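You operate a simulated robot arm through the tools that you are given. There is no shell and no other tool. Be economical: measure what you need, move in short steps, check, and stop when the job is done.

Carry out the task below with a simulated robot arm. There is one attempt and no reset: what you move stays moved.

## Task
Scrub the blue tray clean under the rinse tap.
Fine: open the tap before you scrub with the basket brush; afterwards tap shut and brush back; the tray stays in the rinse tray. Set down upright: blue basket brush. Where these are worked on the way, their far stop is far enough and under half their travel is too little: rinse tap. What is to be rubbed or washed off counts as gone when no trace of it is left.

Only the result counts: the job must be done as asked and must still hold three seconds after the hand-in. Knocking over, shifting, dropping, spilling or breaking anything else fails it.

## Robot
A 7-joint arm with a fingered hand on a trunk, on a base that drives. Base frame: it is fixed to the floor where the robot stands at the start and does not move with it; the origin is under the middle of the robot, x ahead of it, y to its left, z up. Units: m, degrees, N and s.
With the tool pointing down near the work surface it reaches from about 0.1 to 0.66 m from the robot's upright axis, wherever it stands. Its first joint turns from -69.0 to 172.0 degrees. Places, roughly: blue basket brush (11x6x6 cm) [0.8, -0.3, 0.8]; long trolley blue tray (30x19x4 cm) [0.9, -0.1, 0.8]; rinse tap [0.6, 0, 0.7]; settling tank [0.9, 1.2, 0.7]. Payload 3.2 kg.
The tool frame sits at the grasp point between the pads (the TCP): z along the fingers, y along the line on which they close. The tips reach 0.026 m beyond it. The gripper opens to 0.088 m. The gripper's body begins 0.03 m behind the TCP. The gripper is a hand of 5 fingers: y runs from the thumb to the fingers, the wrist lies at [-0.016, -0.108, -0.172] in the tool frame.
Orientation is that of the tool frame in the base frame, as a unit quaternion [x, y, z, w]. With the fingers straight down and the wrist toward the robot, the tool's x, y and z point along [0, 1, 0], [1, 0, 0] and [0, 0, -1] of the base frame.

## Interface
- The arm moves only by the tool nudge_tool. Its arguments are lists of equal length, an entry for each row: "turn": the turn, a rotation vector about the base's x, y, z in units of 45 degrees (1.0 is 45 degrees), a list of three; "translation": the shift along the base's x, y, z in units of 500 mm (1.0 is 500 mm), a list of three. In form: {"turn": [[wx, wy, wz], ...], "translation": [[x, y, z], ...]}. A call has 1 to 20 rows; each row is the pose to reach, as a shift and turn from the pose commanded when the call began. A call with a number of a shift or a turn outside -1 to 1 is refused whole. Each row takes 0.2 s and may step no farther than 0.05 m and 8.6 degrees from the row before; otherwise, the whole call is refused. Where a pose cannot be reached the arm comes as near as it can. A force on the tool above 40 N (or 10 N above the force at the start of the call, whichever is more), or a blocked arm, ends the call early, and 0.2 s more pass. In this call time passes only in rows, and 0.2 s behind the last. The reply holds the time, the measured pose of the TCP, the force on the tool along the base axes, the opening and the grip force, in the units named above and with some noise, with the torque about the TCP (base axes, N m) and any sound that the robot's microphone picked up.
- Cameras (640 x 400 px; columns grow to the right, rows downward): "scene" is now at [0.133, -0.0342, 1.1761]; the picture's right is [-0.30, -0.95, -0.00], its down [-0.26, 0.08, -0.96] and it looks along [0.92, -0.29, -0.27] (base axes); focal length 237 px, centre (320, 200). "wrist" rides on the gripper at [0.067, -0.098, -0.117] in the tool frame; the picture's right is [-0.71, 0.33, -0.62], its down [-0.65, -0.65, 0.39] and it looks along [-0.28, 0.68, 0.68] (tool axes); focal length 234 px, centre (320, 200). There is no depth. A picture from a camera that has moved, and an enlarged one, comes with that camera's place and axes in the base frame and with its lens. The place of the scene camera against the robot may be out by one fixed shift of up to 0.018 m in any direction.
- camera(camera): a new picture of that camera. No time passes.
- move_column(by): slides the trunk up (or, below 0, down) by that many m; the arm and the scene camera ride with it, the base frame stays. It gives what a move gives, with no picture.
- base_move(legs): drives the robot by 1 to 6 legs, each [ahead, left, turn to the left] in m, m and degrees, along the robot's own axes; the way and the turn of a leg run together, so that a leg with both is an arc; at most 1.5 m and 180 degrees a leg. The arm and the cameras ride along, it lands a little off, and it stops where it bumps. It gives what a move gives.
- curl_fingers(index, middle, ring, little, thumb_bend, thumb_turn): sets how far each is bent, from 0 (flat) to 1 (curled in); at 0.3 the hand is open as for a grip, at 0.7 the pads meet at the TCP. One left out holds its place. A second passes; each finger stops where it meets its share of the squeeze, and holds until it gets a number again. It is the only way to open and close the hand. It gives what a move gives, with no picture; readings hold the bend of each and the force on index, middle, ring, little, thumb and palm. thumb_turn goes from beside the hand (0) to across from the fingers (1), as for a grip.
- head_to(pan, tilt): turns the head with the scene camera to pan (to the left, within 86 degrees either way) and tilt (down, from -29 to 69), counted from straight ahead of the robot. It gives what a move gives.
- zoom(camera, box): a new picture of the part [left, top, right, bottom] of that camera's present view, enlarged. No time passes.
- close_job(): hands the job in; it is judged then, once.

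Work in short steps. Places have to be worked out from the pictures, the camera data and where the tool is seen: move nearer, look again, correct. Check each grasp and each placing, and mend what went wrong. You have 120 turns and 90 pictures in all, those below and enlarged ones among them. Open the gripper and draw the arm clear of the work before you hand the job in, unless the task says otherwise; then end with one line.

The tools are called after "Emit:" as name(argument=value, ...) on one line, values as JSON. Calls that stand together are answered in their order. nudge_tool: Moves the arm, as the interface text tells. Its arguments: {"type":"object","properties":{"turn":{"type":"array"},"translation":{"type":"array"}},"required":["turn","translation"]} The other tools are called the same way: move_column (by) slides the trunk up or down; curl_fingers (index, middle, ring, little, thumb_bend, thumb_turn) moves the fingers one by one; base_move (legs) drives the base; head_to (pan, tilt) turns the head that bears the scene camera; camera (camera) takes a picture; zoom (camera, box) takes an enlarged picture of a part of a camera's view; close_job () hands the job in.

At the start:

```text
t: 0.0
eef_pos: [0.4032, -0.2075, 1.1369]
tool_rot: [0.707, 0.707, 0.0, 0.001]
contact_force: [-0.7, -0.8, 0.7]
moment: [-0.02, 0.04, 0.02]
width: 0.088
gripper_force: 0.0
shape: jaw
bend: [0.3, 0.3, 0.3, 0.3, 0.3, 0.97]
finger forces: [0.0, 0.1, 0.0, 0.0, 0.1, 0.0]
trunk travel left (down, up): [-0.444, 0.396]
robot x, y, heading: [0.0011, 0.0002, 0.1]
head pan, tilt: [-17.4, 15.6]
```

scene: 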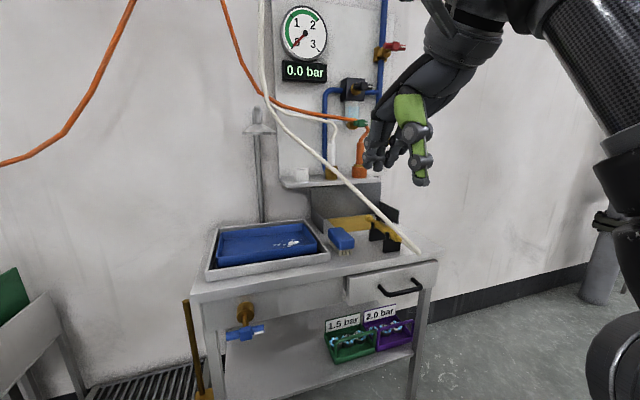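
wrist: 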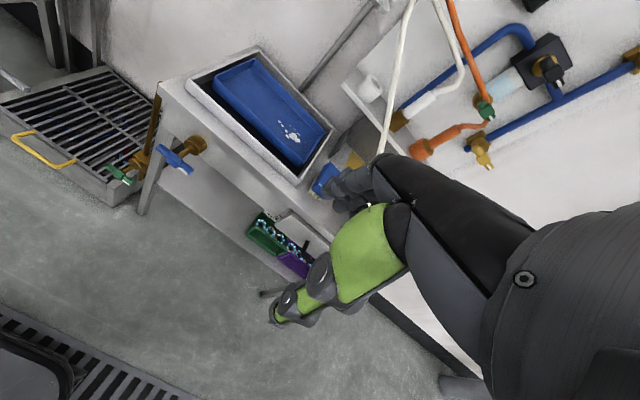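

I'll look closer at the tray, brush and tap before moving.

Emit:
zoom(camera="scene", box=[190, 200, 350, 300])

Emit:
zoom(camera="scene", box=[200, 280, 296, 340])

Emit:
zoom(camera="scene", box=[310, 190, 438, 270])

```text
4.00 times, centred on (270, 250) of scene
camera zoom: at [0.133, -0.0342, 1.1761], right [-0.3, -0.95, 0.0], down [-0.26, 0.08, -0.96], along [0.92, -0.29, -0.27], focal length 947 px, centre (520, 0)
```

zoom: 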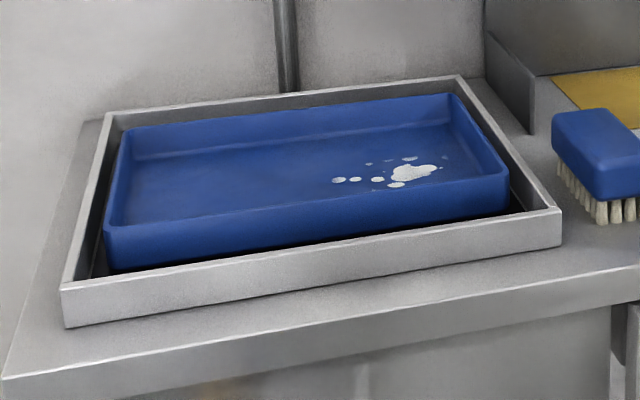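

```text
6.67 times, centred on (248, 310) of scene
camera zoom: at [0.133, -0.0342, 1.1761], right [-0.3, -0.95, 0.0], down [-0.26, 0.08, -0.96], along [0.92, -0.29, -0.27], focal length 1578 px, centre (800, -533)
```

zoom: 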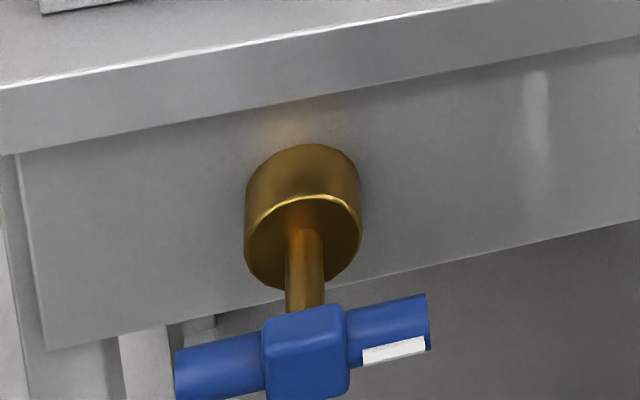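

```text
5.00 times, centred on (374, 230) of scene
camera zoom: at [0.133, -0.0342, 1.1761], right [-0.3, -0.95, 0.0], down [-0.26, 0.08, -0.96], along [0.92, -0.29, -0.27], focal length 1184 px, centre (50, 50)
```

zoom: 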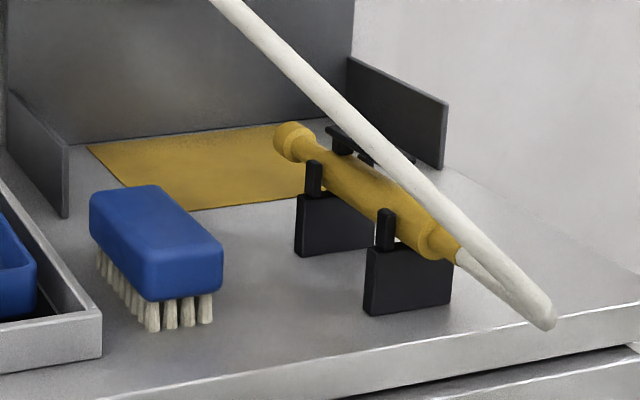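

The tap is a T-handle (axis roughly along x) near [0.64, 0, 0.7]; spots lie at the tray's right half. I'll form a pointing index to push the handle and look down at the layout with the head.

Emit:
curl_fingers(index=0.0, middle=1.0, ring=1.0, little=1.0, thumb_bend=0.3, thumb_turn=0.0)

Emit:
head_to(pan=0, tilt=45)

Emit:
camera(camera="scene")

Emit:
camera(camera="wrist")

```text
t: 1.0
eef_pos: [0.4021, -0.2096, 1.1373]
tool_rot: [0.708, 0.707, 0.0, 0.0]
contact_force: [-0.4, 0.5, 0.8]
moment: [0.01, -0.03, 0.02]
width: 0.1279
gripper_force: 0.1
shape: fingers
bend: [0.0, 1.0, 1.0, 1.0, 0.3, 0.0]
finger forces: [0.1, 0.0, 0.0, 0.1, 0.1, 0.1]
trunk travel left (down, up): [-0.444, 0.396]
robot x, y, heading: [-0.0014, -0.0011, 0.2]
head pan, tilt: [-17.4, 15.6]
```

```text
t: 1.9
eef_pos: [0.4023, -0.2084, 1.1391]
tool_rot: [0.707, 0.707, 0.0, 0.0]
contact_force: [-0.5, 0.4, 0.4]
moment: [-0.03, -0.01, -0.04]
width: 0.1279
gripper_force: 0.1
shape: fingers
bend: [0.0, 1.0, 1.0, 1.0, 0.3, 0.0]
finger forces: [0.1, 0.0, 0.0, 0.1, 0.0, 0.0]
trunk travel left (down, up): [-0.444, 0.396]
robot x, y, heading: [-0.0036, 0.0013, -0.1]
head pan, tilt: [0.0, 45.0]
```

```text
84 pictures are left
camera scene: at [0.1253, -0.0062, 1.1303], right [0.0, -1.0, 0.0], down [-0.71, 0.0, -0.71], along [0.71, 0.0, -0.71], focal length 237 px, centre (320, 200)
```

scene: 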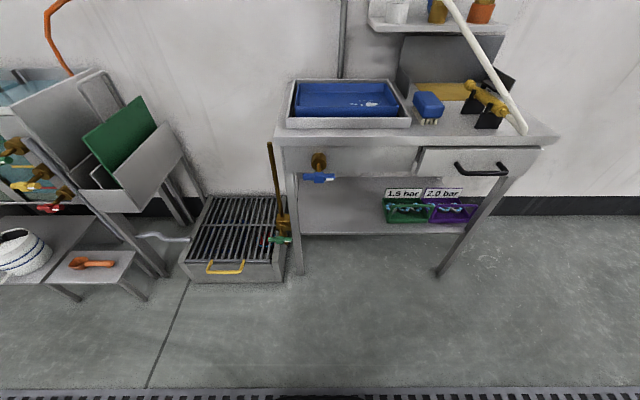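

```text
83 pictures are left
camera wrist: at [0.3047, -0.1419, 1.2545], right [0.33, -0.71, 0.62], down [-0.65, -0.65, -0.39], along [0.68, -0.28, -0.68], focal length 234 px, centre (320, 200)
```

wrist: 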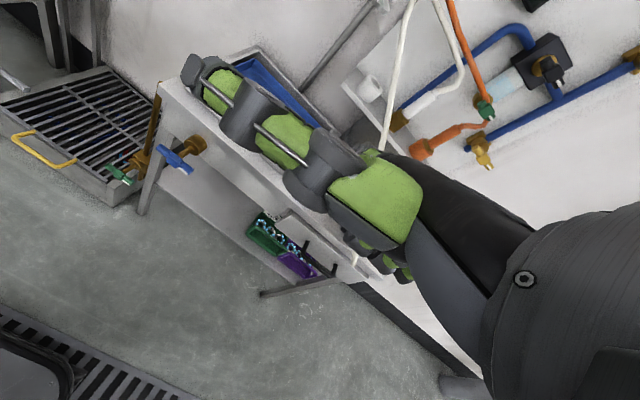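

The extended digit in view looks like the thumb standing beside the hand; the tap hub triangulates to about [0.624, 0, 0.718]. I'll put the thumb across and check where the index is.

Emit:
curl_fingers(thumb_turn=1.0, thumb_bend=0.6)

Emit:
camera(camera="wrist")

Emit:
head_to(pan=-20, tilt=20)

Emit:
camera(camera="scene")

```text
t: 2.9
eef_pos: [0.402, -0.2091, 1.1378]
tool_rot: [0.707, 0.707, 0.0, -0.001]
contact_force: [0.0, -0.7, 0.1]
moment: [-0.02, 0.01, -0.03]
width: 0.0906
gripper_force: 0.1
shape: fingers
bend: [0.0, 1.0, 1.0, 1.0, 0.6, 1.0]
finger forces: [0.0, 0.0, 0.0, 0.0, 0.0, 0.1]
trunk travel left (down, up): [-0.444, 0.396]
robot x, y, heading: [-0.0011, -0.0008, 0.1]
head pan, tilt: [0.0, 45.0]
```

```text
82 pictures are left
camera wrist: at [0.3047, -0.1419, 1.2545], right [0.33, -0.71, 0.62], down [-0.65, -0.65, -0.39], along [0.68, -0.28, -0.68], focal length 234 px, centre (320, 200)
```

wrist: 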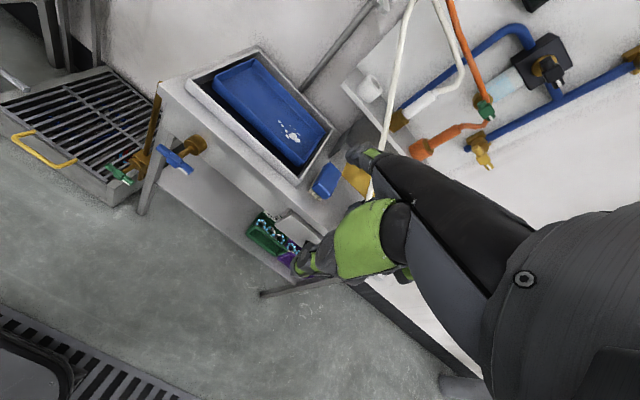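

```text
t: 3.8
eef_pos: [0.4022, -0.2081, 1.1389]
tool_rot: [0.707, 0.707, 0.0, 0.0]
contact_force: [0.3, -0.1, -0.3]
moment: [0.02, -0.01, 0.02]
width: 0.0901
gripper_force: 0.1
shape: fingers
bend: [0.0, 1.0, 1.0, 1.0, 0.6, 1.0]
finger forces: [0.1, 0.0, 0.0, 0.1, 0.0, 0.0]
trunk travel left (down, up): [-0.444, 0.396]
robot x, y, heading: [0.0005, -0.0034, -0.0]
head pan, tilt: [-20.0, 20.0]
```

```text
81 pictures are left
camera scene: at [0.1314, -0.038, 1.1688], right [-0.34, -0.94, 0.0], down [-0.32, 0.12, -0.94], along [0.88, -0.32, -0.34], focal length 237 px, centre (320, 200)
```

scene: 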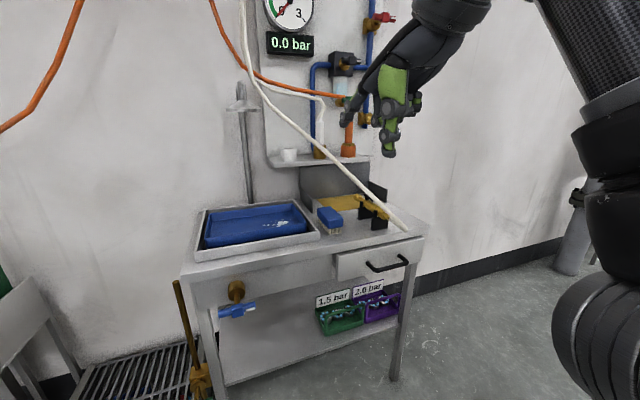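

Index tip triangulates to about [0.482, -0.207, 1.157] i.e. 8 cm ahead of the TCP. Lower the trunk first, then bring the pointing finger level in front of the tap.

Emit:
move_column(by=-0.25)

Emit:
nudge_tool(turn=[[0, -0.111, 0], [0, -0.222, 0], [0, -0.333, 0], [0, -0.444, 0], [0, -0.555, 0], [0, -0.666, 0], [0, -0.777, 0], [0, -0.889, 0]], translation=[[0.02, 0.062, -0.04], [0.04, 0.124, -0.08], [0.06, 0.186, -0.12], [0.08, 0.248, -0.16], [0.1, 0.31, -0.2], [0.12, 0.372, -0.24], [0.14, 0.434, -0.28], [0.16, 0.496, -0.32]])

Emit:
head_to(pan=0, tilt=30)

Emit:
camera(camera="scene")

Emit:
camera(camera="wrist")

```text
t: 6.4
eef_pos: [0.4018, -0.2082, 0.8886]
tool_rot: [0.707, 0.707, 0.0, 0.0]
contact_force: [-0.2, -0.3, 0.7]
moment: [0.03, 0.0, 0.0]
width: 0.0905
gripper_force: 0.1
shape: fingers
bend: [0.0, 1.0, 1.0, 1.0, 0.6, 1.0]
finger forces: [0.0, 0.0, 0.0, 0.0, 0.0, 0.0]
trunk travel left (down, up): [-0.194, 0.646]
robot x, y, heading: [0.0017, 0.0036, 0.1]
head pan, tilt: [-20.0, 20.0]
```

```text
t: 8.2
eef_pos: [0.4817, 0.039, 0.7262]
tool_rot: [0.664, 0.664, 0.242, 0.243]
contact_force: [0.3, 0.4, -0.1]
moment: [0.03, -0.01, 0.01]
width: 0.0904
gripper_force: 0.1
shape: fingers
bend: [0.0, 1.0, 1.0, 1.0, 0.6, 1.0]
finger forces: [0.0, 0.0, 0.0, 0.1, 0.0, 0.0]
trunk travel left (down, up): [-0.194, 0.646]
robot x, y, heading: [0.0028, -0.0001, -0.1]
head pan, tilt: [-20.0, 20.0]
```

```text
t: 9.0
eef_pos: [0.4814, 0.0391, 0.7276]
tool_rot: [0.664, 0.665, 0.242, 0.242]
contact_force: [-0.3, 0.0, 1.0]
moment: [0.01, -0.01, -0.01]
width: 0.0903
gripper_force: 0.1
shape: fingers
bend: [0.0, 1.0, 1.0, 1.0, 0.6, 1.0]
finger forces: [0.0, 0.0, 0.1, 0.0, 0.1, 0.0]
trunk travel left (down, up): [-0.194, 0.646]
robot x, y, heading: [0.0026, -0.001, -0.3]
head pan, tilt: [0.0, 30.0]
```

```text
80 pictures are left
camera scene: at [0.1344, -0.0062, 0.9029], right [0.0, -1.0, 0.0], down [-0.5, 0.0, -0.87], along [0.87, 0.0, -0.5], focal length 237 px, centre (320, 200)
```

scene: 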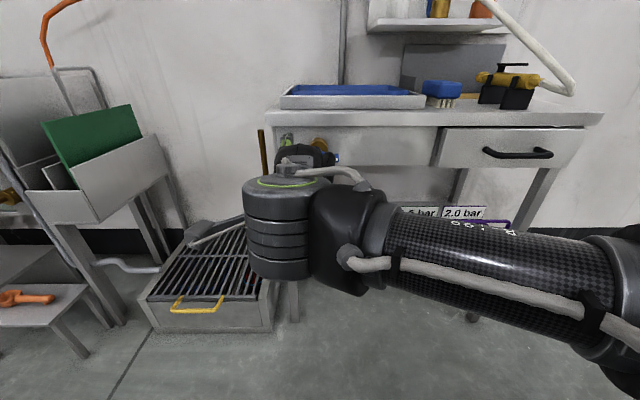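

```text
79 pictures are left
camera wrist: at [0.3313, 0.106, 0.7541], right [-0.15, -0.71, 0.69], down [-0.25, -0.65, -0.72], along [0.96, -0.28, -0.08], focal length 234 px, centre (320, 200)
```

wrist: 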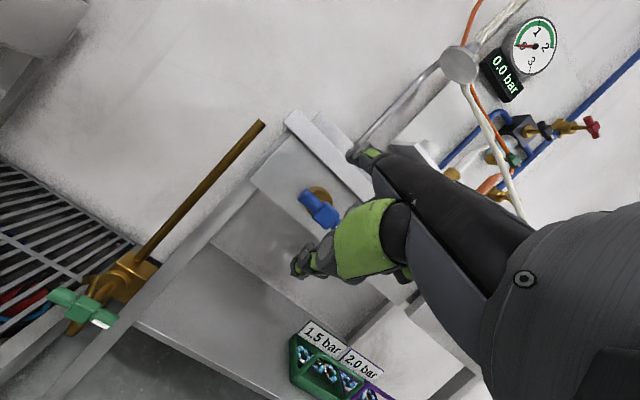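

Wrist view confirms the handle's left end near [0.624, 0.045, 0.722] and the index tip about [0.52, 0.05, 0.787]. Advance partway, then check.

Emit:
nudge_tool(turn=[[0, 0, 0], [0, 0, 0], [0, 0, 0]], translation=[[0.06, -0.006, -0.02], [0.12, -0.012, -0.03], [0.17, -0.02, -0.04]])

Emit:
camera(camera="wrist")

```text
t: 9.8
eef_pos: [0.5675, 0.0291, 0.7074]
tool_rot: [0.665, 0.664, 0.242, 0.242]
contact_force: [0.1, 0.3, 0.4]
moment: [0.01, 0.02, 0.02]
width: 0.0904
gripper_force: 0.0
shape: fingers
bend: [0.0, 1.0, 1.0, 1.0, 0.6, 1.0]
finger forces: [0.0, 0.0, 0.0, 0.0, 0.0, 0.0]
trunk travel left (down, up): [-0.194, 0.646]
robot x, y, heading: [0.0011, 0.0024, 0.0]
head pan, tilt: [0.0, 30.0]
```

```text
78 pictures are left
camera wrist: at [0.4172, 0.0962, 0.7341], right [-0.15, -0.71, 0.69], down [-0.25, -0.65, -0.72], along [0.96, -0.28, -0.08], focal length 234 px, centre (320, 200)
```

wrist: 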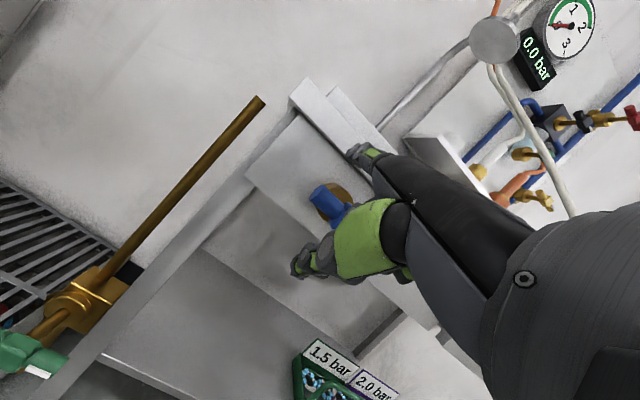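

The handle end is at y≈0.045, z≈0.72; a zoom will show the tip's place against it before pressing.

Emit:
zoom(camera="wrist", box=[256, 100, 448, 220])

```text
3.33 times, centred on (352, 160) of wrist
camera zoom: at [0.4172, 0.0962, 0.7341], right [-0.15, -0.71, 0.69], down [-0.25, -0.65, -0.72], along [0.96, -0.28, -0.08], focal length 781 px, centre (213, 333)
```

zoom: 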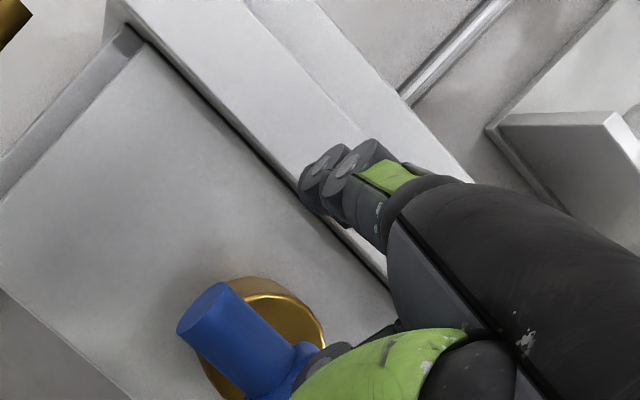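

I'm unsure which part is the index tip in this view, so I'll bend the index a bit and compare.

Emit:
curl_fingers(index=0.35)

Emit:
zoom(camera="wrist", box=[256, 100, 448, 220])

```text
t: 10.8
eef_pos: [0.5677, 0.0305, 0.7081]
tool_rot: [0.665, 0.664, 0.242, 0.243]
contact_force: [-0.2, 0.2, 2.5]
moment: [0.01, -0.12, 0.05]
width: 0.0538
gripper_force: 1.4
shape: fingers
bend: [0.32, 1.0, 1.0, 1.0, 0.6, 1.0]
finger forces: [2.2, 0.0, 0.1, 0.0, 0.1, 0.0]
trunk travel left (down, up): [-0.194, 0.646]
robot x, y, heading: [0.0025, 0.0032, -0.2]
head pan, tilt: [0.0, 30.0]
```

```text
3.33 times, centred on (352, 160) of wrist
camera zoom: at [0.4167, 0.0962, 0.7342], right [-0.15, -0.71, 0.69], down [-0.25, -0.65, -0.72], along [0.96, -0.28, -0.08], focal length 781 px, centre (213, 333)
```

zoom: 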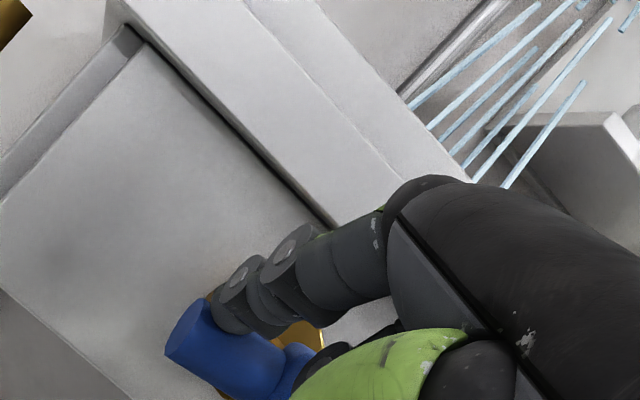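

The finger bend already pushed the left end down and water jets appeared, so counter-clockwise opens. Now follow the arc to its far stop.

Emit:
nudge_tool(turn=[[0, 0, 0], [0, 0, 0], [0, 0, 0]], translation=[[0, 0.008, -0.032], [0, 0.007, -0.053], [0, 0.0, -0.072]])

Emit:
zoom(camera="wrist", box=[224, 60, 480, 220])

```text
t: 11.6
eef_pos: [0.5663, 0.0291, 0.6709]
tool_rot: [0.664, 0.664, 0.242, 0.242]
contact_force: [-1.3, 1.6, 2.4]
moment: [0.01, -0.1, 0.05]
width: 0.0522
gripper_force: 1.2
shape: fingers
bend: [0.34, 1.0, 1.0, 1.0, 0.6, 1.0]
finger forces: [1.8, 0.1, 0.0, 0.1, 0.0, 0.0]
trunk travel left (down, up): [-0.194, 0.646]
robot x, y, heading: [0.0012, -0.002, 0.1]
head pan, tilt: [0.0, 30.0]
```

```text
2.50 times, centred on (352, 140) of wrist
camera zoom: at [0.4168, 0.0963, 0.6983], right [-0.15, -0.71, 0.69], down [-0.25, -0.65, -0.72], along [0.96, -0.28, -0.08], focal length 585 px, centre (240, 350)
```

zoom: 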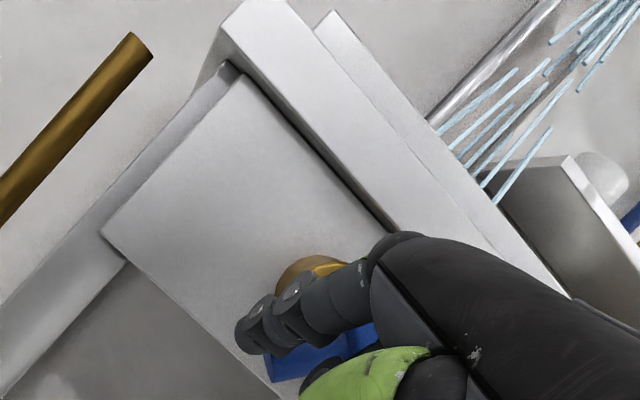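

Handle follows, flow grows. Continue round the arc towards the stop.

Emit:
nudge_tool(turn=[[0, 0, 0], [0, 0, 0], [0, 0, 0]], translation=[[0, -0.014, -0.02], [0, -0.032, -0.034], [0, -0.05, -0.042]])

Emit:
camera(camera="wrist")

```text
t: 12.4
eef_pos: [0.5668, 0.0041, 0.6507]
tool_rot: [0.665, 0.664, 0.242, 0.241]
contact_force: [-0.6, 0.6, -0.7]
moment: [-0.02, -0.01, 0.01]
width: 0.049
gripper_force: 0.3
shape: fingers
bend: [0.36, 1.0, 1.0, 1.0, 0.6, 1.0]
finger forces: [0.9, 0.1, 0.1, 0.0, 0.0, 0.1]
trunk travel left (down, up): [-0.194, 0.646]
robot x, y, heading: [-0.0003, -0.0001, -0.2]
head pan, tilt: [0.0, 30.0]
```

```text
74 pictures are left
camera wrist: at [0.4172, 0.0704, 0.6772], right [-0.15, -0.71, 0.69], down [-0.25, -0.65, -0.72], along [0.96, -0.28, -0.08], focal length 234 px, centre (320, 200)
```

wrist: 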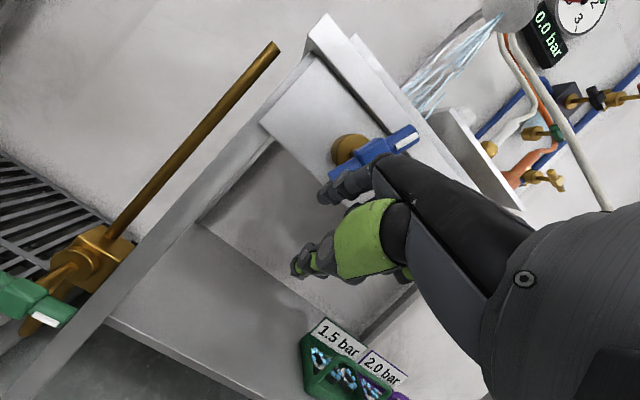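

The handle is at about 70° and the finger has slid to its lower end. I'll back off left, rise a little, and push it right to the stop.

Emit:
nudge_tool(turn=[[0, 0, 0], [0, 0, 0], [0, 0, 0], [0, 0, 0], [0, 0, 0]], translation=[[0, 0.08, -0.005], [0, 0.09, 0.04], [0, 0.05, 0.04], [0, 0.02, 0.036], [0, 0.0, 0.033]])

Emit:
camera(camera="wrist")

```text
t: 13.6
eef_pos: [0.566, 0.0053, 0.666]
tool_rot: [0.664, 0.665, 0.242, 0.241]
contact_force: [0.1, 2.9, -1.6]
moment: [-0.08, 0.02, 0.15]
width: 0.0496
gripper_force: 1.2
shape: fingers
bend: [0.36, 1.0, 1.0, 1.0, 0.6, 1.0]
finger forces: [2.9, 0.1, 0.0, 0.0, 0.0, 0.0]
trunk travel left (down, up): [-0.194, 0.646]
robot x, y, heading: [-0.0007, -0.001, 0.2]
head pan, tilt: [0.0, 30.0]
```

```text
73 pictures are left
camera wrist: at [0.417, 0.0717, 0.6935], right [-0.15, -0.71, 0.69], down [-0.25, -0.65, -0.72], along [0.96, -0.28, -0.08], focal length 234 px, centre (320, 200)
```

wrist: 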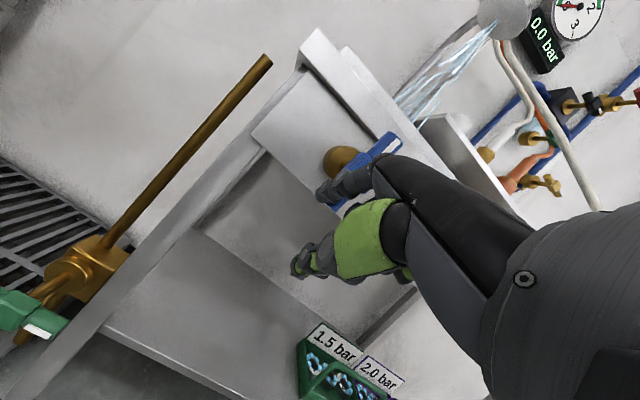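

Now about 90°. A further small push to feel whether there's a stop.

Emit:
nudge_tool(turn=[[0, 0, 0], [0, 0, 0], [0, 0, 0]], translation=[[0, -0.015, -0.0], [0, -0.03, -0.0], [0, -0.045, 0.0]])

Emit:
camera(camera="wrist")

```text
t: 14.4
eef_pos: [0.5671, -0.0163, 0.6669]
tool_rot: [0.662, 0.667, 0.242, 0.242]
contact_force: [-3.3, 15.3, -2.3]
moment: [-0.33, 0.1, 0.81]
width: 0.0538
gripper_force: 7.2
shape: fingers
bend: [0.33, 1.0, 1.0, 1.0, 0.6, 1.0]
finger forces: [14.8, 0.0, 0.0, 0.0, 0.0, 0.0]
trunk travel left (down, up): [-0.194, 0.646]
robot x, y, heading: [-0.0018, -0.0004, 0.0]
head pan, tilt: [0.0, 30.0]
```

```text
72 pictures are left
camera wrist: at [0.4167, 0.0506, 0.6936], right [-0.14, -0.71, 0.69], down [-0.25, -0.65, -0.72], along [0.96, -0.27, -0.08], focal length 234 px, centre (320, 200)
```

wrist: 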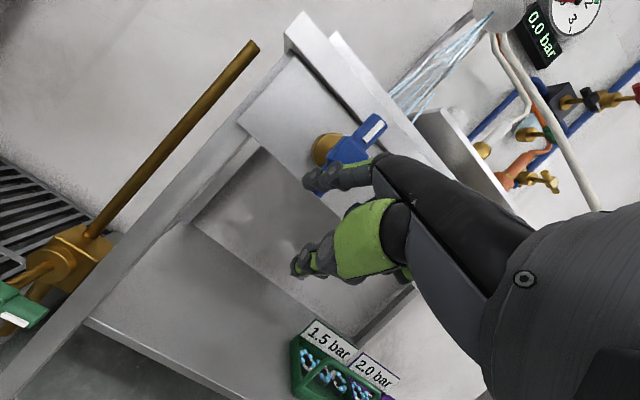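

The stop is felt (15 N at ~90°), tap fully open. Back the finger off to the left and retreat, then raise the trunk again.

Emit:
nudge_tool(turn=[[0, 0, 0], [0, 0, 0], [0, 0, 0], [0, 0, 0], [0, 0, 0]], translation=[[0, 0.06, 0], [0, 0.1, 0], [-0.09, 0.1, 0], [-0.18, 0.1, 0], [-0.27, 0.1, 0]])

Emit:
move_column(by=0.3)

Emit:
camera(camera="wrist")

Emit:
head_to(pan=0, tilt=69)

Emit:
camera(camera="scene")

```text
t: 15.6
eef_pos: [0.4323, 0.0312, 0.6689]
tool_rot: [0.664, 0.664, 0.243, 0.242]
contact_force: [-0.2, 0.5, 0.5]
moment: [-0.01, 0.03, 0.01]
width: 0.0502
gripper_force: 0.1
shape: fingers
bend: [0.35, 1.0, 1.0, 1.0, 0.6, 1.0]
finger forces: [0.0, 0.0, 0.0, 0.1, 0.1, 0.0]
trunk travel left (down, up): [-0.194, 0.646]
robot x, y, heading: [0.0013, -0.0043, 0.0]
head pan, tilt: [0.0, 30.0]
```

```text
t: 18.6
eef_pos: [0.4315, 0.0308, 0.9693]
tool_rot: [0.664, 0.664, 0.242, 0.243]
contact_force: [0.7, -0.3, 0.3]
moment: [-0.02, -0.02, -0.02]
width: 0.05
gripper_force: 0.1
shape: fingers
bend: [0.35, 1.0, 1.0, 1.0, 0.6, 1.0]
finger forces: [0.1, 0.1, 0.0, 0.0, 0.0, 0.1]
trunk travel left (down, up): [-0.494, 0.346]
robot x, y, heading: [-0.003, -0.0033, 0.0]
head pan, tilt: [0.0, 30.0]
```

```text
71 pictures are left
camera wrist: at [0.2825, 0.0984, 0.9949], right [-0.15, -0.71, 0.69], down [-0.25, -0.65, -0.72], along [0.96, -0.28, -0.08], focal length 234 px, centre (320, 200)
```

wrist: 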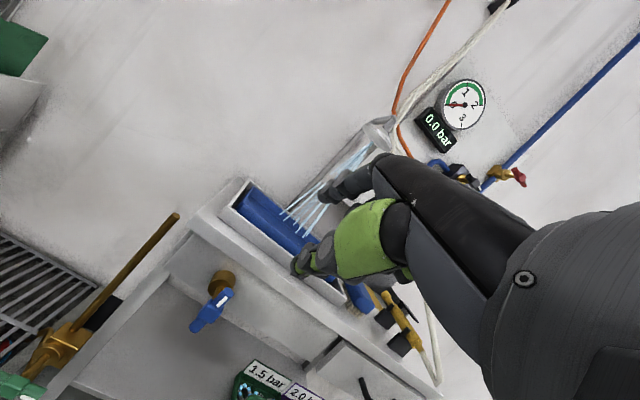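

```text
t: 19.7
eef_pos: [0.4329, 0.0308, 0.9678]
tool_rot: [0.664, 0.665, 0.242, 0.243]
contact_force: [-0.6, 0.0, -0.4]
moment: [0.01, -0.02, -0.01]
width: 0.0502
gripper_force: 0.1
shape: fingers
bend: [0.35, 1.0, 1.0, 1.0, 0.6, 1.0]
finger forces: [0.0, 0.0, 0.1, 0.0, 0.0, 0.0]
trunk travel left (down, up): [-0.494, 0.346]
robot x, y, heading: [0.0028, 0.0003, 0.2]
head pan, tilt: [0.0, 68.8]
```

```text
70 pictures are left
camera scene: at [0.0999, -0.0062, 1.1514], right [0.0, -1.0, 0.0], down [-0.93, 0.0, -0.36], along [0.36, 0.0, -0.93], focal length 237 px, centre (320, 200)
```

scene: 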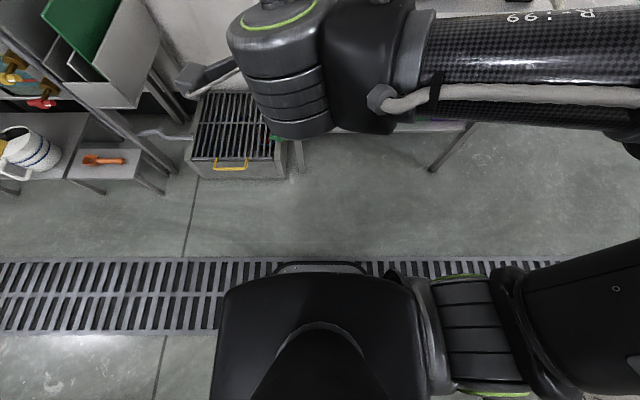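

Water is on. Now I return the hand to pointing down, open it, well clear, before driving nearer to the table.

Emit:
nudge_tool(turn=[[0, 0.111, 0], [0, 0.222, 0], [0, 0.333, 0], [0, 0.444, 0], [0, 0.555, 0], [0, 0.666, 0], [0, 0.777, 0], [0, 0.889, 0]], translation=[[-0.02, -0.04, 0.05], [-0.04, -0.08, 0.1], [-0.06, -0.12, 0.15], [-0.08, -0.16, 0.2], [-0.1, -0.2, 0.25], [-0.12, -0.24, 0.3], [-0.14, -0.28, 0.35], [-0.16, -0.32, 0.38]])

Emit:
curl_fingers(index=0.2, middle=0.2, ring=0.2, little=0.2, thumb_bend=0.2, thumb_turn=1.0)

Emit:
base_move(legs=[[0.25, -0.12, 0]])

Emit:
head_to(pan=-10, tilt=35)

Emit:
camera(camera="scene")

Emit:
camera(camera="wrist")

```text
t: 21.5
eef_pos: [0.3532, -0.1289, 1.1577]
tool_rot: [0.706, 0.708, -0.001, -0.001]
contact_force: [-0.3, -0.5, 0.2]
moment: [0.02, 0.01, 0.01]
width: 0.0501
gripper_force: 0.0
shape: fingers
bend: [0.35, 1.0, 1.0, 1.0, 0.6, 1.0]
finger forces: [0.0, 0.0, 0.0, 0.1, 0.0, 0.0]
trunk travel left (down, up): [-0.494, 0.346]
robot x, y, heading: [0.0002, -0.0006, 0.0]
head pan, tilt: [0.0, 68.8]
```

```text
t: 22.5
eef_pos: [0.3532, -0.1283, 1.1583]
tool_rot: [0.707, 0.707, 0.0, 0.0]
contact_force: [0.0, -0.1, 0.5]
moment: [-0.04, 0.0, 0.02]
width: 0.106
gripper_force: 0.0
shape: fingers
bend: [0.2, 0.2, 0.2, 0.2, 0.21, 0.96]
finger forces: [0.0, 0.1, 0.1, 0.1, 0.0, 0.0]
trunk travel left (down, up): [-0.494, 0.346]
robot x, y, heading: [0.0026, 0.0033, -0.0]
head pan, tilt: [0.0, 68.8]
```

```text
t: 24.4
eef_pos: [0.6022, -0.248, 1.1569]
tool_rot: [0.708, 0.707, 0.001, 0.0]
contact_force: [0.0, -0.3, -0.1]
moment: [0.02, -0.01, 0.0]
width: 0.1059
gripper_force: 0.1
shape: fingers
bend: [0.2, 0.2, 0.2, 0.2, 0.21, 0.96]
finger forces: [0.0, 0.0, 0.0, 0.0, 0.1, 0.0]
trunk travel left (down, up): [-0.494, 0.346]
robot x, y, heading: [0.2496, -0.1175, -0.1]
head pan, tilt: [0.0, 68.8]
```

```text
t: 25.4
eef_pos: [0.6022, -0.2476, 1.1583]
tool_rot: [0.707, 0.707, 0.001, 0.0]
contact_force: [-0.1, 0.3, 0.5]
moment: [-0.02, 0.0, 0.0]
width: 0.1057
gripper_force: 0.0
shape: fingers
bend: [0.2, 0.2, 0.2, 0.2, 0.21, 0.96]
finger forces: [0.0, 0.0, 0.0, 0.0, 0.0, 0.0]
trunk travel left (down, up): [-0.494, 0.346]
robot x, y, heading: [0.2474, -0.119, -0.0]
head pan, tilt: [-10.0, 35.0]
```

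```text
69 pictures are left
camera scene: at [0.3791, -0.1403, 1.195], right [-0.17, -0.98, 0.0], down [-0.57, 0.1, -0.82], along [0.81, -0.14, -0.57], focal length 237 px, centre (320, 200)
```

scene: 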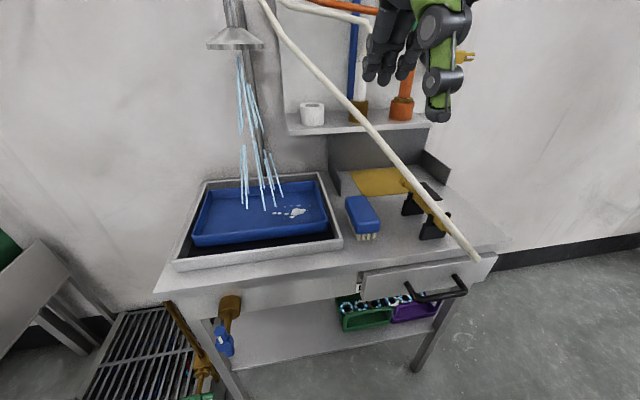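

```text
68 pictures are left
camera wrist: at [0.5046, -0.1807, 1.2744], right [0.33, -0.71, 0.62], down [-0.65, -0.65, -0.39], along [0.68, -0.28, -0.68], focal length 234 px, centre (320, 200)
```

wrist: 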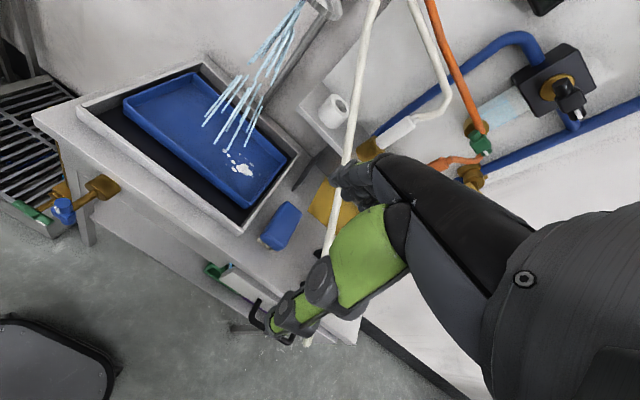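

The hose slants above the brush, so I need the brush pose accurately. Zoom both cameras on the brush and tray.

Emit:
zoom(camera="wrist", box=[192, 130, 352, 230])

Emit:
zoom(camera="scene", box=[304, 160, 464, 260])

```text
4.00 times, centred on (272, 180) of wrist
camera zoom: at [0.5046, -0.1807, 1.2744], right [0.33, -0.71, 0.62], down [-0.65, -0.65, -0.39], along [0.68, -0.28, -0.68], focal length 937 px, centre (512, 280)
```

zoom: 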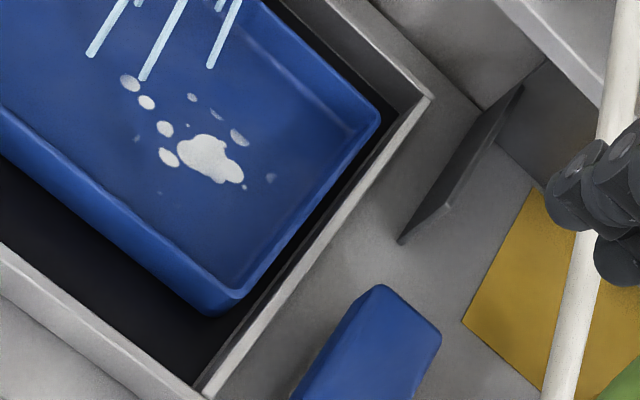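

```text
4.00 times, centred on (384, 210) of scene
camera zoom: at [0.3791, -0.1403, 1.195], right [-0.17, -0.98, 0.0], down [-0.57, 0.1, -0.82], along [0.81, -0.14, -0.57], focal length 947 px, centre (64, 160)
```

zoom: 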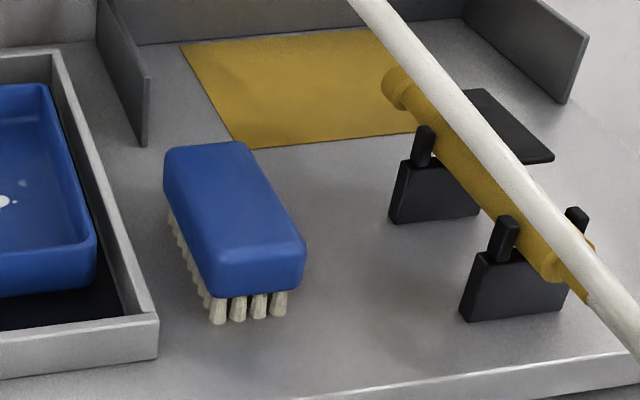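

Brush: long axis along x, centre ≈[0.81, -0.302], top ≈0.85, so the hand must close along y; with the wrist toward +y the hand stays clear of the hose. I'll yaw -90° while shifting left and check that the arm reaches it.

Emit:
nudge_tool(turn=[[0, 0, -0.182], [0, 0, -0.364], [0, 0, -0.545], [0, 0, -0.727], [0, 0, -0.909], [0.0, 0.0, -1.0]], translation=[[0.0, 0.03, 0], [0.0, 0.06, 0], [0.0, 0.09, 0], [0.0, 0.12, 0], [0.0, 0.15, 0], [0.0, 0.16, 0]])

Emit:
nudge_tool(turn=[[0, 0, -0.182], [0, 0, -0.364], [0, 0, -0.545], [0, 0, -0.727], [0, 0, -0.909], [0.0, 0.0, -1.0]], translation=[[0.0, 0.01, 0], [0.0, 0.02, 0], [0.0, 0.03, 0], [0.0, 0.04, 0], [0.0, 0.04, 0], [0.0, 0.04, 0]])

Emit:
camera(camera="scene")

Emit:
camera(camera="wrist")

```text
t: 26.8
eef_pos: [0.6482, -0.1661, 1.1378]
tool_rot: [0.924, 0.382, 0.0, 0.001]
contact_force: [0.4, 0.2, 0.4]
moment: [0.01, -0.01, 0.03]
width: 0.1056
gripper_force: 0.0
shape: fingers
bend: [0.2, 0.2, 0.2, 0.2, 0.21, 0.96]
finger forces: [0.1, 0.1, 0.1, 0.0, 0.0, 0.1]
out of reach, approached as far as the arm can: row 3, 4, 5, 6
trunk travel left (down, up): [-0.494, 0.346]
robot x, y, heading: [0.2503, -0.1155, -0.4]
head pan, tilt: [-10.0, 35.0]
```

```text
t: 28.2
eef_pos: [0.6673, -0.1826, 1.0303]
tool_rot: [1.0, -0.003, 0.0, -0.005]
contact_force: [0.3, 0.7, 0.2]
moment: [0.0, -0.01, 0.02]
width: 0.1062
gripper_force: 0.0
shape: fingers
bend: [0.2, 0.2, 0.2, 0.2, 0.2, 0.96]
finger forces: [0.0, 0.0, 0.1, 0.1, 0.0, 0.0]
out of reach, approached as far as the arm can: row 1, 2, 3, 4, 5, 6
trunk travel left (down, up): [-0.494, 0.346]
robot x, y, heading: [0.2459, -0.1183, -0.0]
head pan, tilt: [-10.0, 35.0]
```

```text
65 pictures are left
camera scene: at [0.3798, -0.1403, 1.195], right [-0.17, -0.98, 0.0], down [-0.57, 0.1, -0.82], along [0.81, -0.14, -0.57], focal length 237 px, centre (320, 200)
```

scene: 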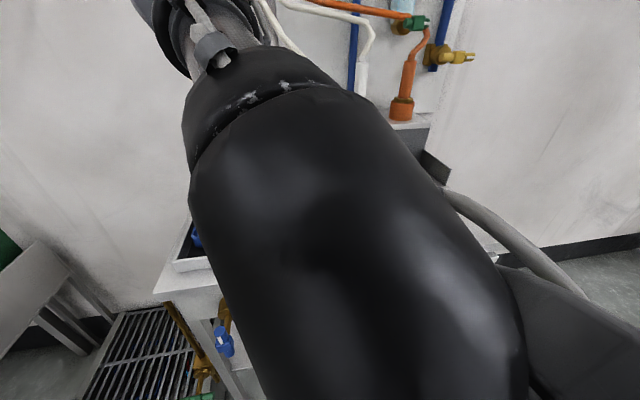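

```text
64 pictures are left
camera wrist: at [0.7333, -0.0862, 1.1484], right [-0.71, -0.34, 0.62], down [-0.65, 0.66, -0.38], along [-0.28, -0.67, -0.69], focal length 234 px, centre (320, 200)
```

wrist: 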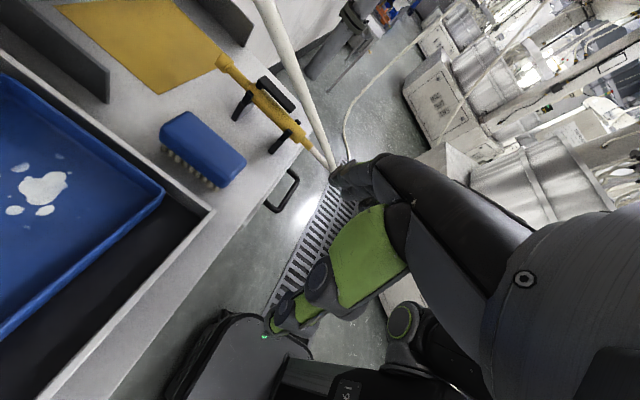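

The pose works with wrist left. From two wrist views the brush top centre is ≈[0.806, -0.298, 0.855], and the hose passes ~[0.79, -0.30, 1.04]. I'll drive 6 cm nearer, then enter low from the brush's front end, staying under the hose.

Emit:
base_move(legs=[[0.06, 0, 0]])

Emit:
nudge_tool(turn=[[0, 0, 0], [0, 0, 0], [0, 0, 0]], translation=[[-0.05, 0, -0.06], [-0.1, 0, -0.14], [-0.14, -0.02, -0.2]])

```text
t: 29.2
eef_pos: [0.7253, -0.1811, 1.032]
tool_rot: [1.0, 0.0, 0.0, -0.007]
contact_force: [0.3, 0.6, 0.1]
moment: [0.01, 0.01, -0.03]
width: 0.1062
gripper_force: 0.0
shape: fingers
bend: [0.2, 0.2, 0.2, 0.2, 0.2, 0.96]
finger forces: [0.0, 0.0, 0.0, 0.0, 0.0, 0.1]
trunk travel left (down, up): [-0.494, 0.346]
robot x, y, heading: [0.3101, -0.1207, -0.0]
head pan, tilt: [-10.0, 35.0]
```

```text
t: 30.0
eef_pos: [0.6537, -0.1906, 0.9322]
tool_rot: [1.0, 0.0, 0.001, -0.007]
contact_force: [0.4, -0.8, 0.5]
moment: [0.04, -0.01, 0.0]
width: 0.1062
gripper_force: 0.1
shape: fingers
bend: [0.2, 0.2, 0.2, 0.2, 0.2, 0.96]
finger forces: [0.0, 0.0, 0.0, 0.0, 0.1, 0.1]
out of reach, approached as far as the arm can: row 1
trunk travel left (down, up): [-0.494, 0.346]
robot x, y, heading: [0.3072, -0.1198, 0.0]
head pan, tilt: [-10.0, 35.0]
```

Now shift right to line up in front of the brush at grasp height.

Emit:
nudge_tool(turn=[[0, 0, 0], [0, 0, 0], [0, 0, 0], [0, 0, 0]], translation=[[0, -0.06, -0.04], [0, -0.12, -0.08], [0, -0.18, -0.12], [0.0, -0.236, -0.15]])

Emit:
camera(camera="wrist")

Emit:
camera(camera="scene")

```text
t: 31.0
eef_pos: [0.6557, -0.3094, 0.8566]
tool_rot: [1.0, 0.0, 0.002, -0.006]
contact_force: [0.4, 0.3, -0.6]
moment: [0.03, -0.02, 0.0]
width: 0.1062
gripper_force: 0.0
shape: fingers
bend: [0.2, 0.2, 0.2, 0.2, 0.2, 0.96]
finger forces: [0.0, 0.0, 0.1, 0.0, 0.0, 0.0]
trunk travel left (down, up): [-0.494, 0.346]
robot x, y, heading: [0.3117, -0.1166, -0.2]
head pan, tilt: [-10.0, 35.0]
```

```text
63 pictures are left
camera wrist: at [0.7217, -0.2138, 0.9747], right [-0.71, -0.34, 0.62], down [-0.65, 0.66, -0.38], along [-0.28, -0.67, -0.69], focal length 234 px, centre (320, 200)
```

wrist: 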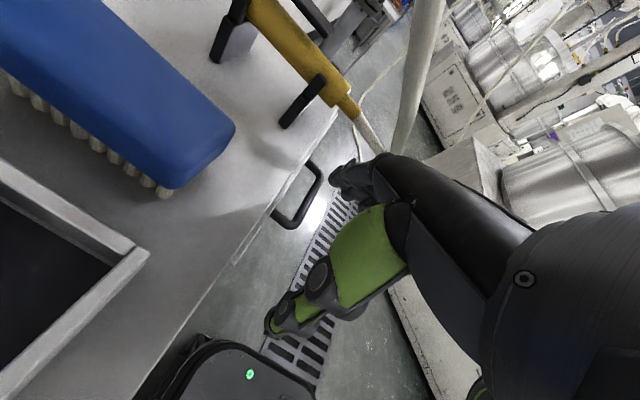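

```text
62 pictures are left
camera scene: at [0.439, -0.1412, 1.1951], right [-0.17, -0.98, 0.0], down [-0.56, 0.1, -0.82], along [0.81, -0.14, -0.57], focal length 237 px, centre (320, 200)
```

scene: 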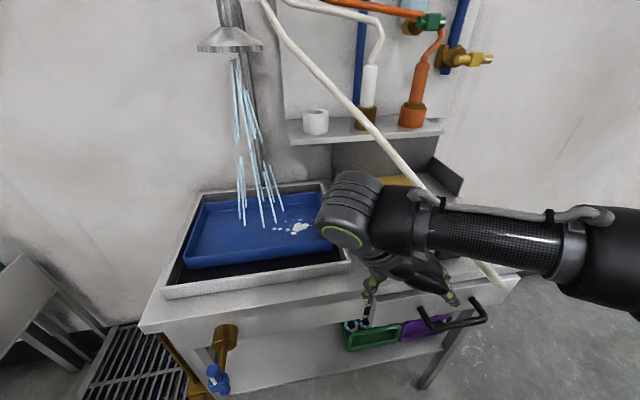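

The forearm now comes from the right and would sweep the hose if I moved forward. I'll back out, and re-stand the robot further left, turned right, so the arm comes in from the left of the hose.

Emit:
nudge_tool(turn=[[0, 0, 0], [0, 0, 0], [0, 0, 0], [0, 0, 0], [0, 0, 0.15], [0, 0, 0.3], [0, 0, 0.45], [0, 0, 0.6], [0, 0, 0.75], [0, 0, 0.9]], translation=[[-0.04, 0.05, 0.06], [-0.08, 0.1, 0.12], [-0.12, 0.15, 0.18], [-0.14, 0.2, 0.24], [-0.16, 0.22, 0.3], [-0.18, 0.24, 0.36], [-0.2, 0.24, 0.4], [-0.22, 0.24, 0.44], [-0.24, 0.24, 0.48], [-0.24, 0.24, 0.5]])

Emit:
base_move(legs=[[0.03, 0.2, 0], [0, 0, -40]])

Emit:
head_to(pan=0, tilt=35)

Emit:
camera(camera="scene")

```text
t: 33.2
eef_pos: [0.6252, -0.1511, 1.0124]
tool_rot: [0.938, 0.347, -0.001, -0.007]
contact_force: [0.1, 0.1, -0.3]
moment: [-0.01, 0.0, -0.03]
width: 0.106
gripper_force: 0.2
shape: fingers
bend: [0.2, 0.2, 0.2, 0.2, 0.2, 0.96]
finger forces: [0.0, 0.1, 0.0, 0.0, 0.0, 0.0]
out of reach, approached as far as the arm can: row 2, 3, 4, 5, 6, 7, 8, 9, 10
trunk travel left (down, up): [-0.494, 0.346]
robot x, y, heading: [0.3104, -0.119, -0.1]
head pan, tilt: [-10.0, 35.0]
```

```text
t: 36.6
eef_pos: [0.5611, -0.1491, 1.0127]
tool_rot: [1.0, 0.005, 0.002, -0.007]
contact_force: [0.5, 0.1, 0.3]
moment: [0.01, 0.0, -0.01]
width: 0.1059
gripper_force: 0.1
shape: fingers
bend: [0.2, 0.2, 0.2, 0.2, 0.2, 0.96]
finger forces: [0.0, 0.0, 0.0, 0.1, 0.1, 0.0]
trunk travel left (down, up): [-0.494, 0.346]
robot x, y, heading: [0.3387, 0.0791, -39.8]
head pan, tilt: [-10.0, 35.0]
```

```text
t: 37.4
eef_pos: [0.5618, -0.1493, 1.0117]
tool_rot: [1.0, 0.005, 0.002, -0.007]
contact_force: [-0.1, 0.7, -0.1]
moment: [-0.02, 0.03, -0.03]
width: 0.1064
gripper_force: 0.1
shape: fingers
bend: [0.2, 0.2, 0.2, 0.2, 0.2, 0.96]
finger forces: [0.0, 0.0, 0.0, 0.0, 0.0, 0.1]
trunk travel left (down, up): [-0.494, 0.346]
robot x, y, heading: [0.3382, 0.0789, -40.3]
head pan, tilt: [0.0, 35.0]
```

```text
61 pictures are left
camera scene: at [0.4378, -0.0155, 1.1951], right [-0.64, -0.77, 0.0], down [-0.44, 0.37, -0.82], along [0.63, -0.53, -0.57], focal length 237 px, centre (320, 200)
```

scene: 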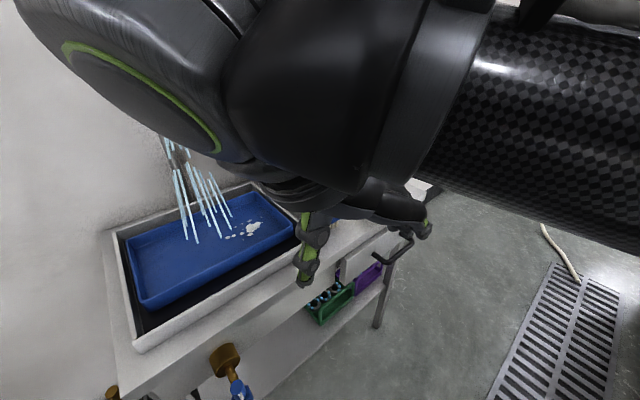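

Elbow geometry from the front keeps conflicting with the hose. From the table's right end (facing +y) the arm comes in naturally, with wrist toward -y and elbow away from the hose, so I'll drive round there well clear of everything.

Emit:
base_move(legs=[[-0.27, -0.225, 0], [0, 0, 130], [-1.2, 0, 0], [0, -0.8, 0]])

Emit:
camera(camera="scene")

```text
t: 48.9
eef_pos: [0.0213, -0.4543, 1.0129]
tool_rot: [0.435, 0.9, -0.005, -0.006]
contact_force: [0.5, 0.5, -0.9]
moment: [0.01, 0.01, -0.03]
width: 0.106
gripper_force: 0.0
shape: fingers
bend: [0.2, 0.2, 0.2, 0.2, 0.2, 0.96]
finger forces: [0.0, 0.0, 0.1, 0.0, 0.0, 0.0]
trunk travel left (down, up): [-0.494, 0.346]
robot x, y, heading: [-0.0207, -0.7675, 87.5]
head pan, tilt: [0.0, 35.0]
stopped in leg 3: the robot was blocked; the commanded pose is now the measured one
```

```text
60 pictures are left
camera scene: at [-0.0229, -0.6379, 1.195], right [1.0, -0.04, 0.0], down [-0.02, -0.57, -0.82], along [0.03, 0.82, -0.57], focal length 237 px, centre (320, 200)
```

scene: 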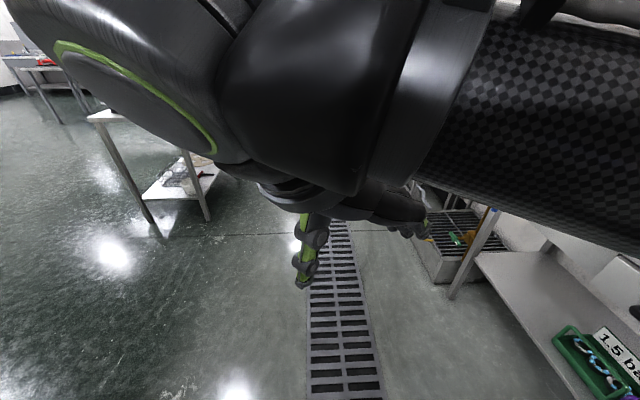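

Something blocks behind me. Move off it a bit, turn and look at what stands to the right.

Emit:
base_move(legs=[[0.15, 0, 0], [0, 0, -90]])

Emit:
head_to(pan=-70, tilt=30)

Emit:
camera(camera="scene")

Emit:
head_to(pan=-35, tilt=30)

Emit:
camera(camera="scene")

```text
t: 54.0
eef_pos: [0.2968, -0.6656, 1.0122]
tool_rot: [0.945, 0.327, 0.0, -0.007]
contact_force: [-0.3, -0.3, 0.3]
moment: [0.02, 0.01, -0.02]
width: 0.106
gripper_force: 0.0
shape: fingers
bend: [0.2, 0.2, 0.2, 0.2, 0.2, 0.96]
finger forces: [0.0, 0.1, 0.0, 0.0, 0.1, 0.0]
trunk travel left (down, up): [-0.494, 0.346]
robot x, y, heading: [-0.0154, -0.6192, -2.8]
head pan, tilt: [0.0, 35.0]
```

```text
t: 55.5
eef_pos: [0.3, -0.67, 1.0112]
tool_rot: [0.947, 0.323, -0.004, -0.009]
contact_force: [-0.7, 0.5, -1.2]
moment: [-0.01, 0.0, 0.03]
width: 0.1061
gripper_force: 0.0
shape: fingers
bend: [0.2, 0.2, 0.2, 0.2, 0.2, 0.96]
finger forces: [0.0, 0.0, 0.0, 0.0, 0.0, 0.0]
trunk travel left (down, up): [-0.494, 0.346]
robot x, y, heading: [-0.0212, -0.6209, -2.9]
head pan, tilt: [-70.0, 30.0]
```

```text
59 pictures are left
camera scene: at [0.0611, -0.7127, 1.2021], right [-0.92, -0.39, 0.0], down [-0.2, 0.47, -0.86], along [0.34, -0.79, -0.51], focal length 237 px, centre (320, 200)
```

scene: 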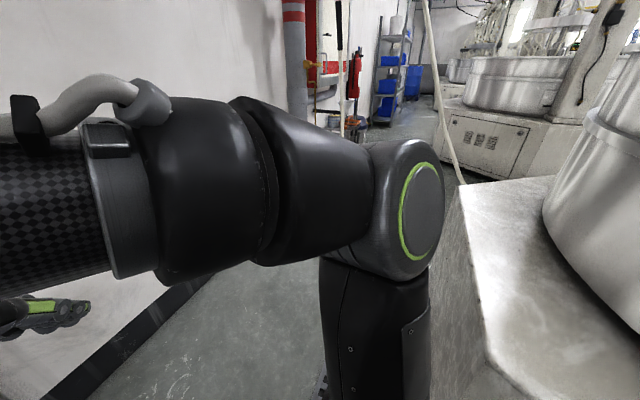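

```text
t: 56.5
eef_pos: [0.2978, -0.6657, 1.0133]
tool_rot: [0.945, 0.326, 0.0, -0.005]
contact_force: [0.0, 0.1, -1.5]
moment: [0.01, -0.01, 0.0]
width: 0.1064
gripper_force: 0.0
shape: fingers
bend: [0.2, 0.2, 0.2, 0.2, 0.2, 0.96]
finger forces: [0.1, 0.1, 0.0, 0.0, 0.0, 0.1]
trunk travel left (down, up): [-0.494, 0.346]
robot x, y, heading: [-0.0165, -0.6244, -2.7]
head pan, tilt: [-35.0, 30.0]
```

```text
58 pictures are left
camera scene: at [0.0973, -0.6849, 1.2029], right [-0.61, -0.79, 0.0], down [-0.4, 0.31, -0.87], along [0.69, -0.53, -0.5], focal length 237 px, centre (320, 200)
```

scene: 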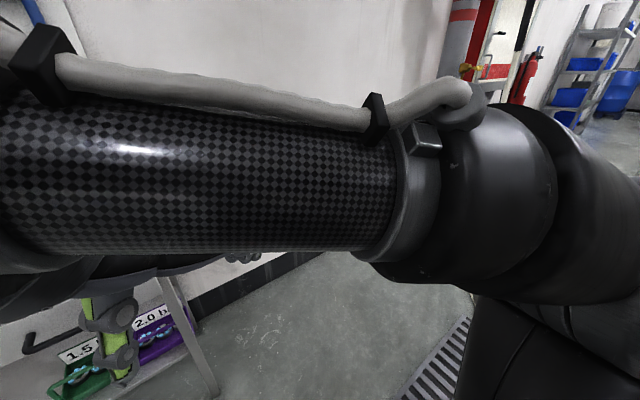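

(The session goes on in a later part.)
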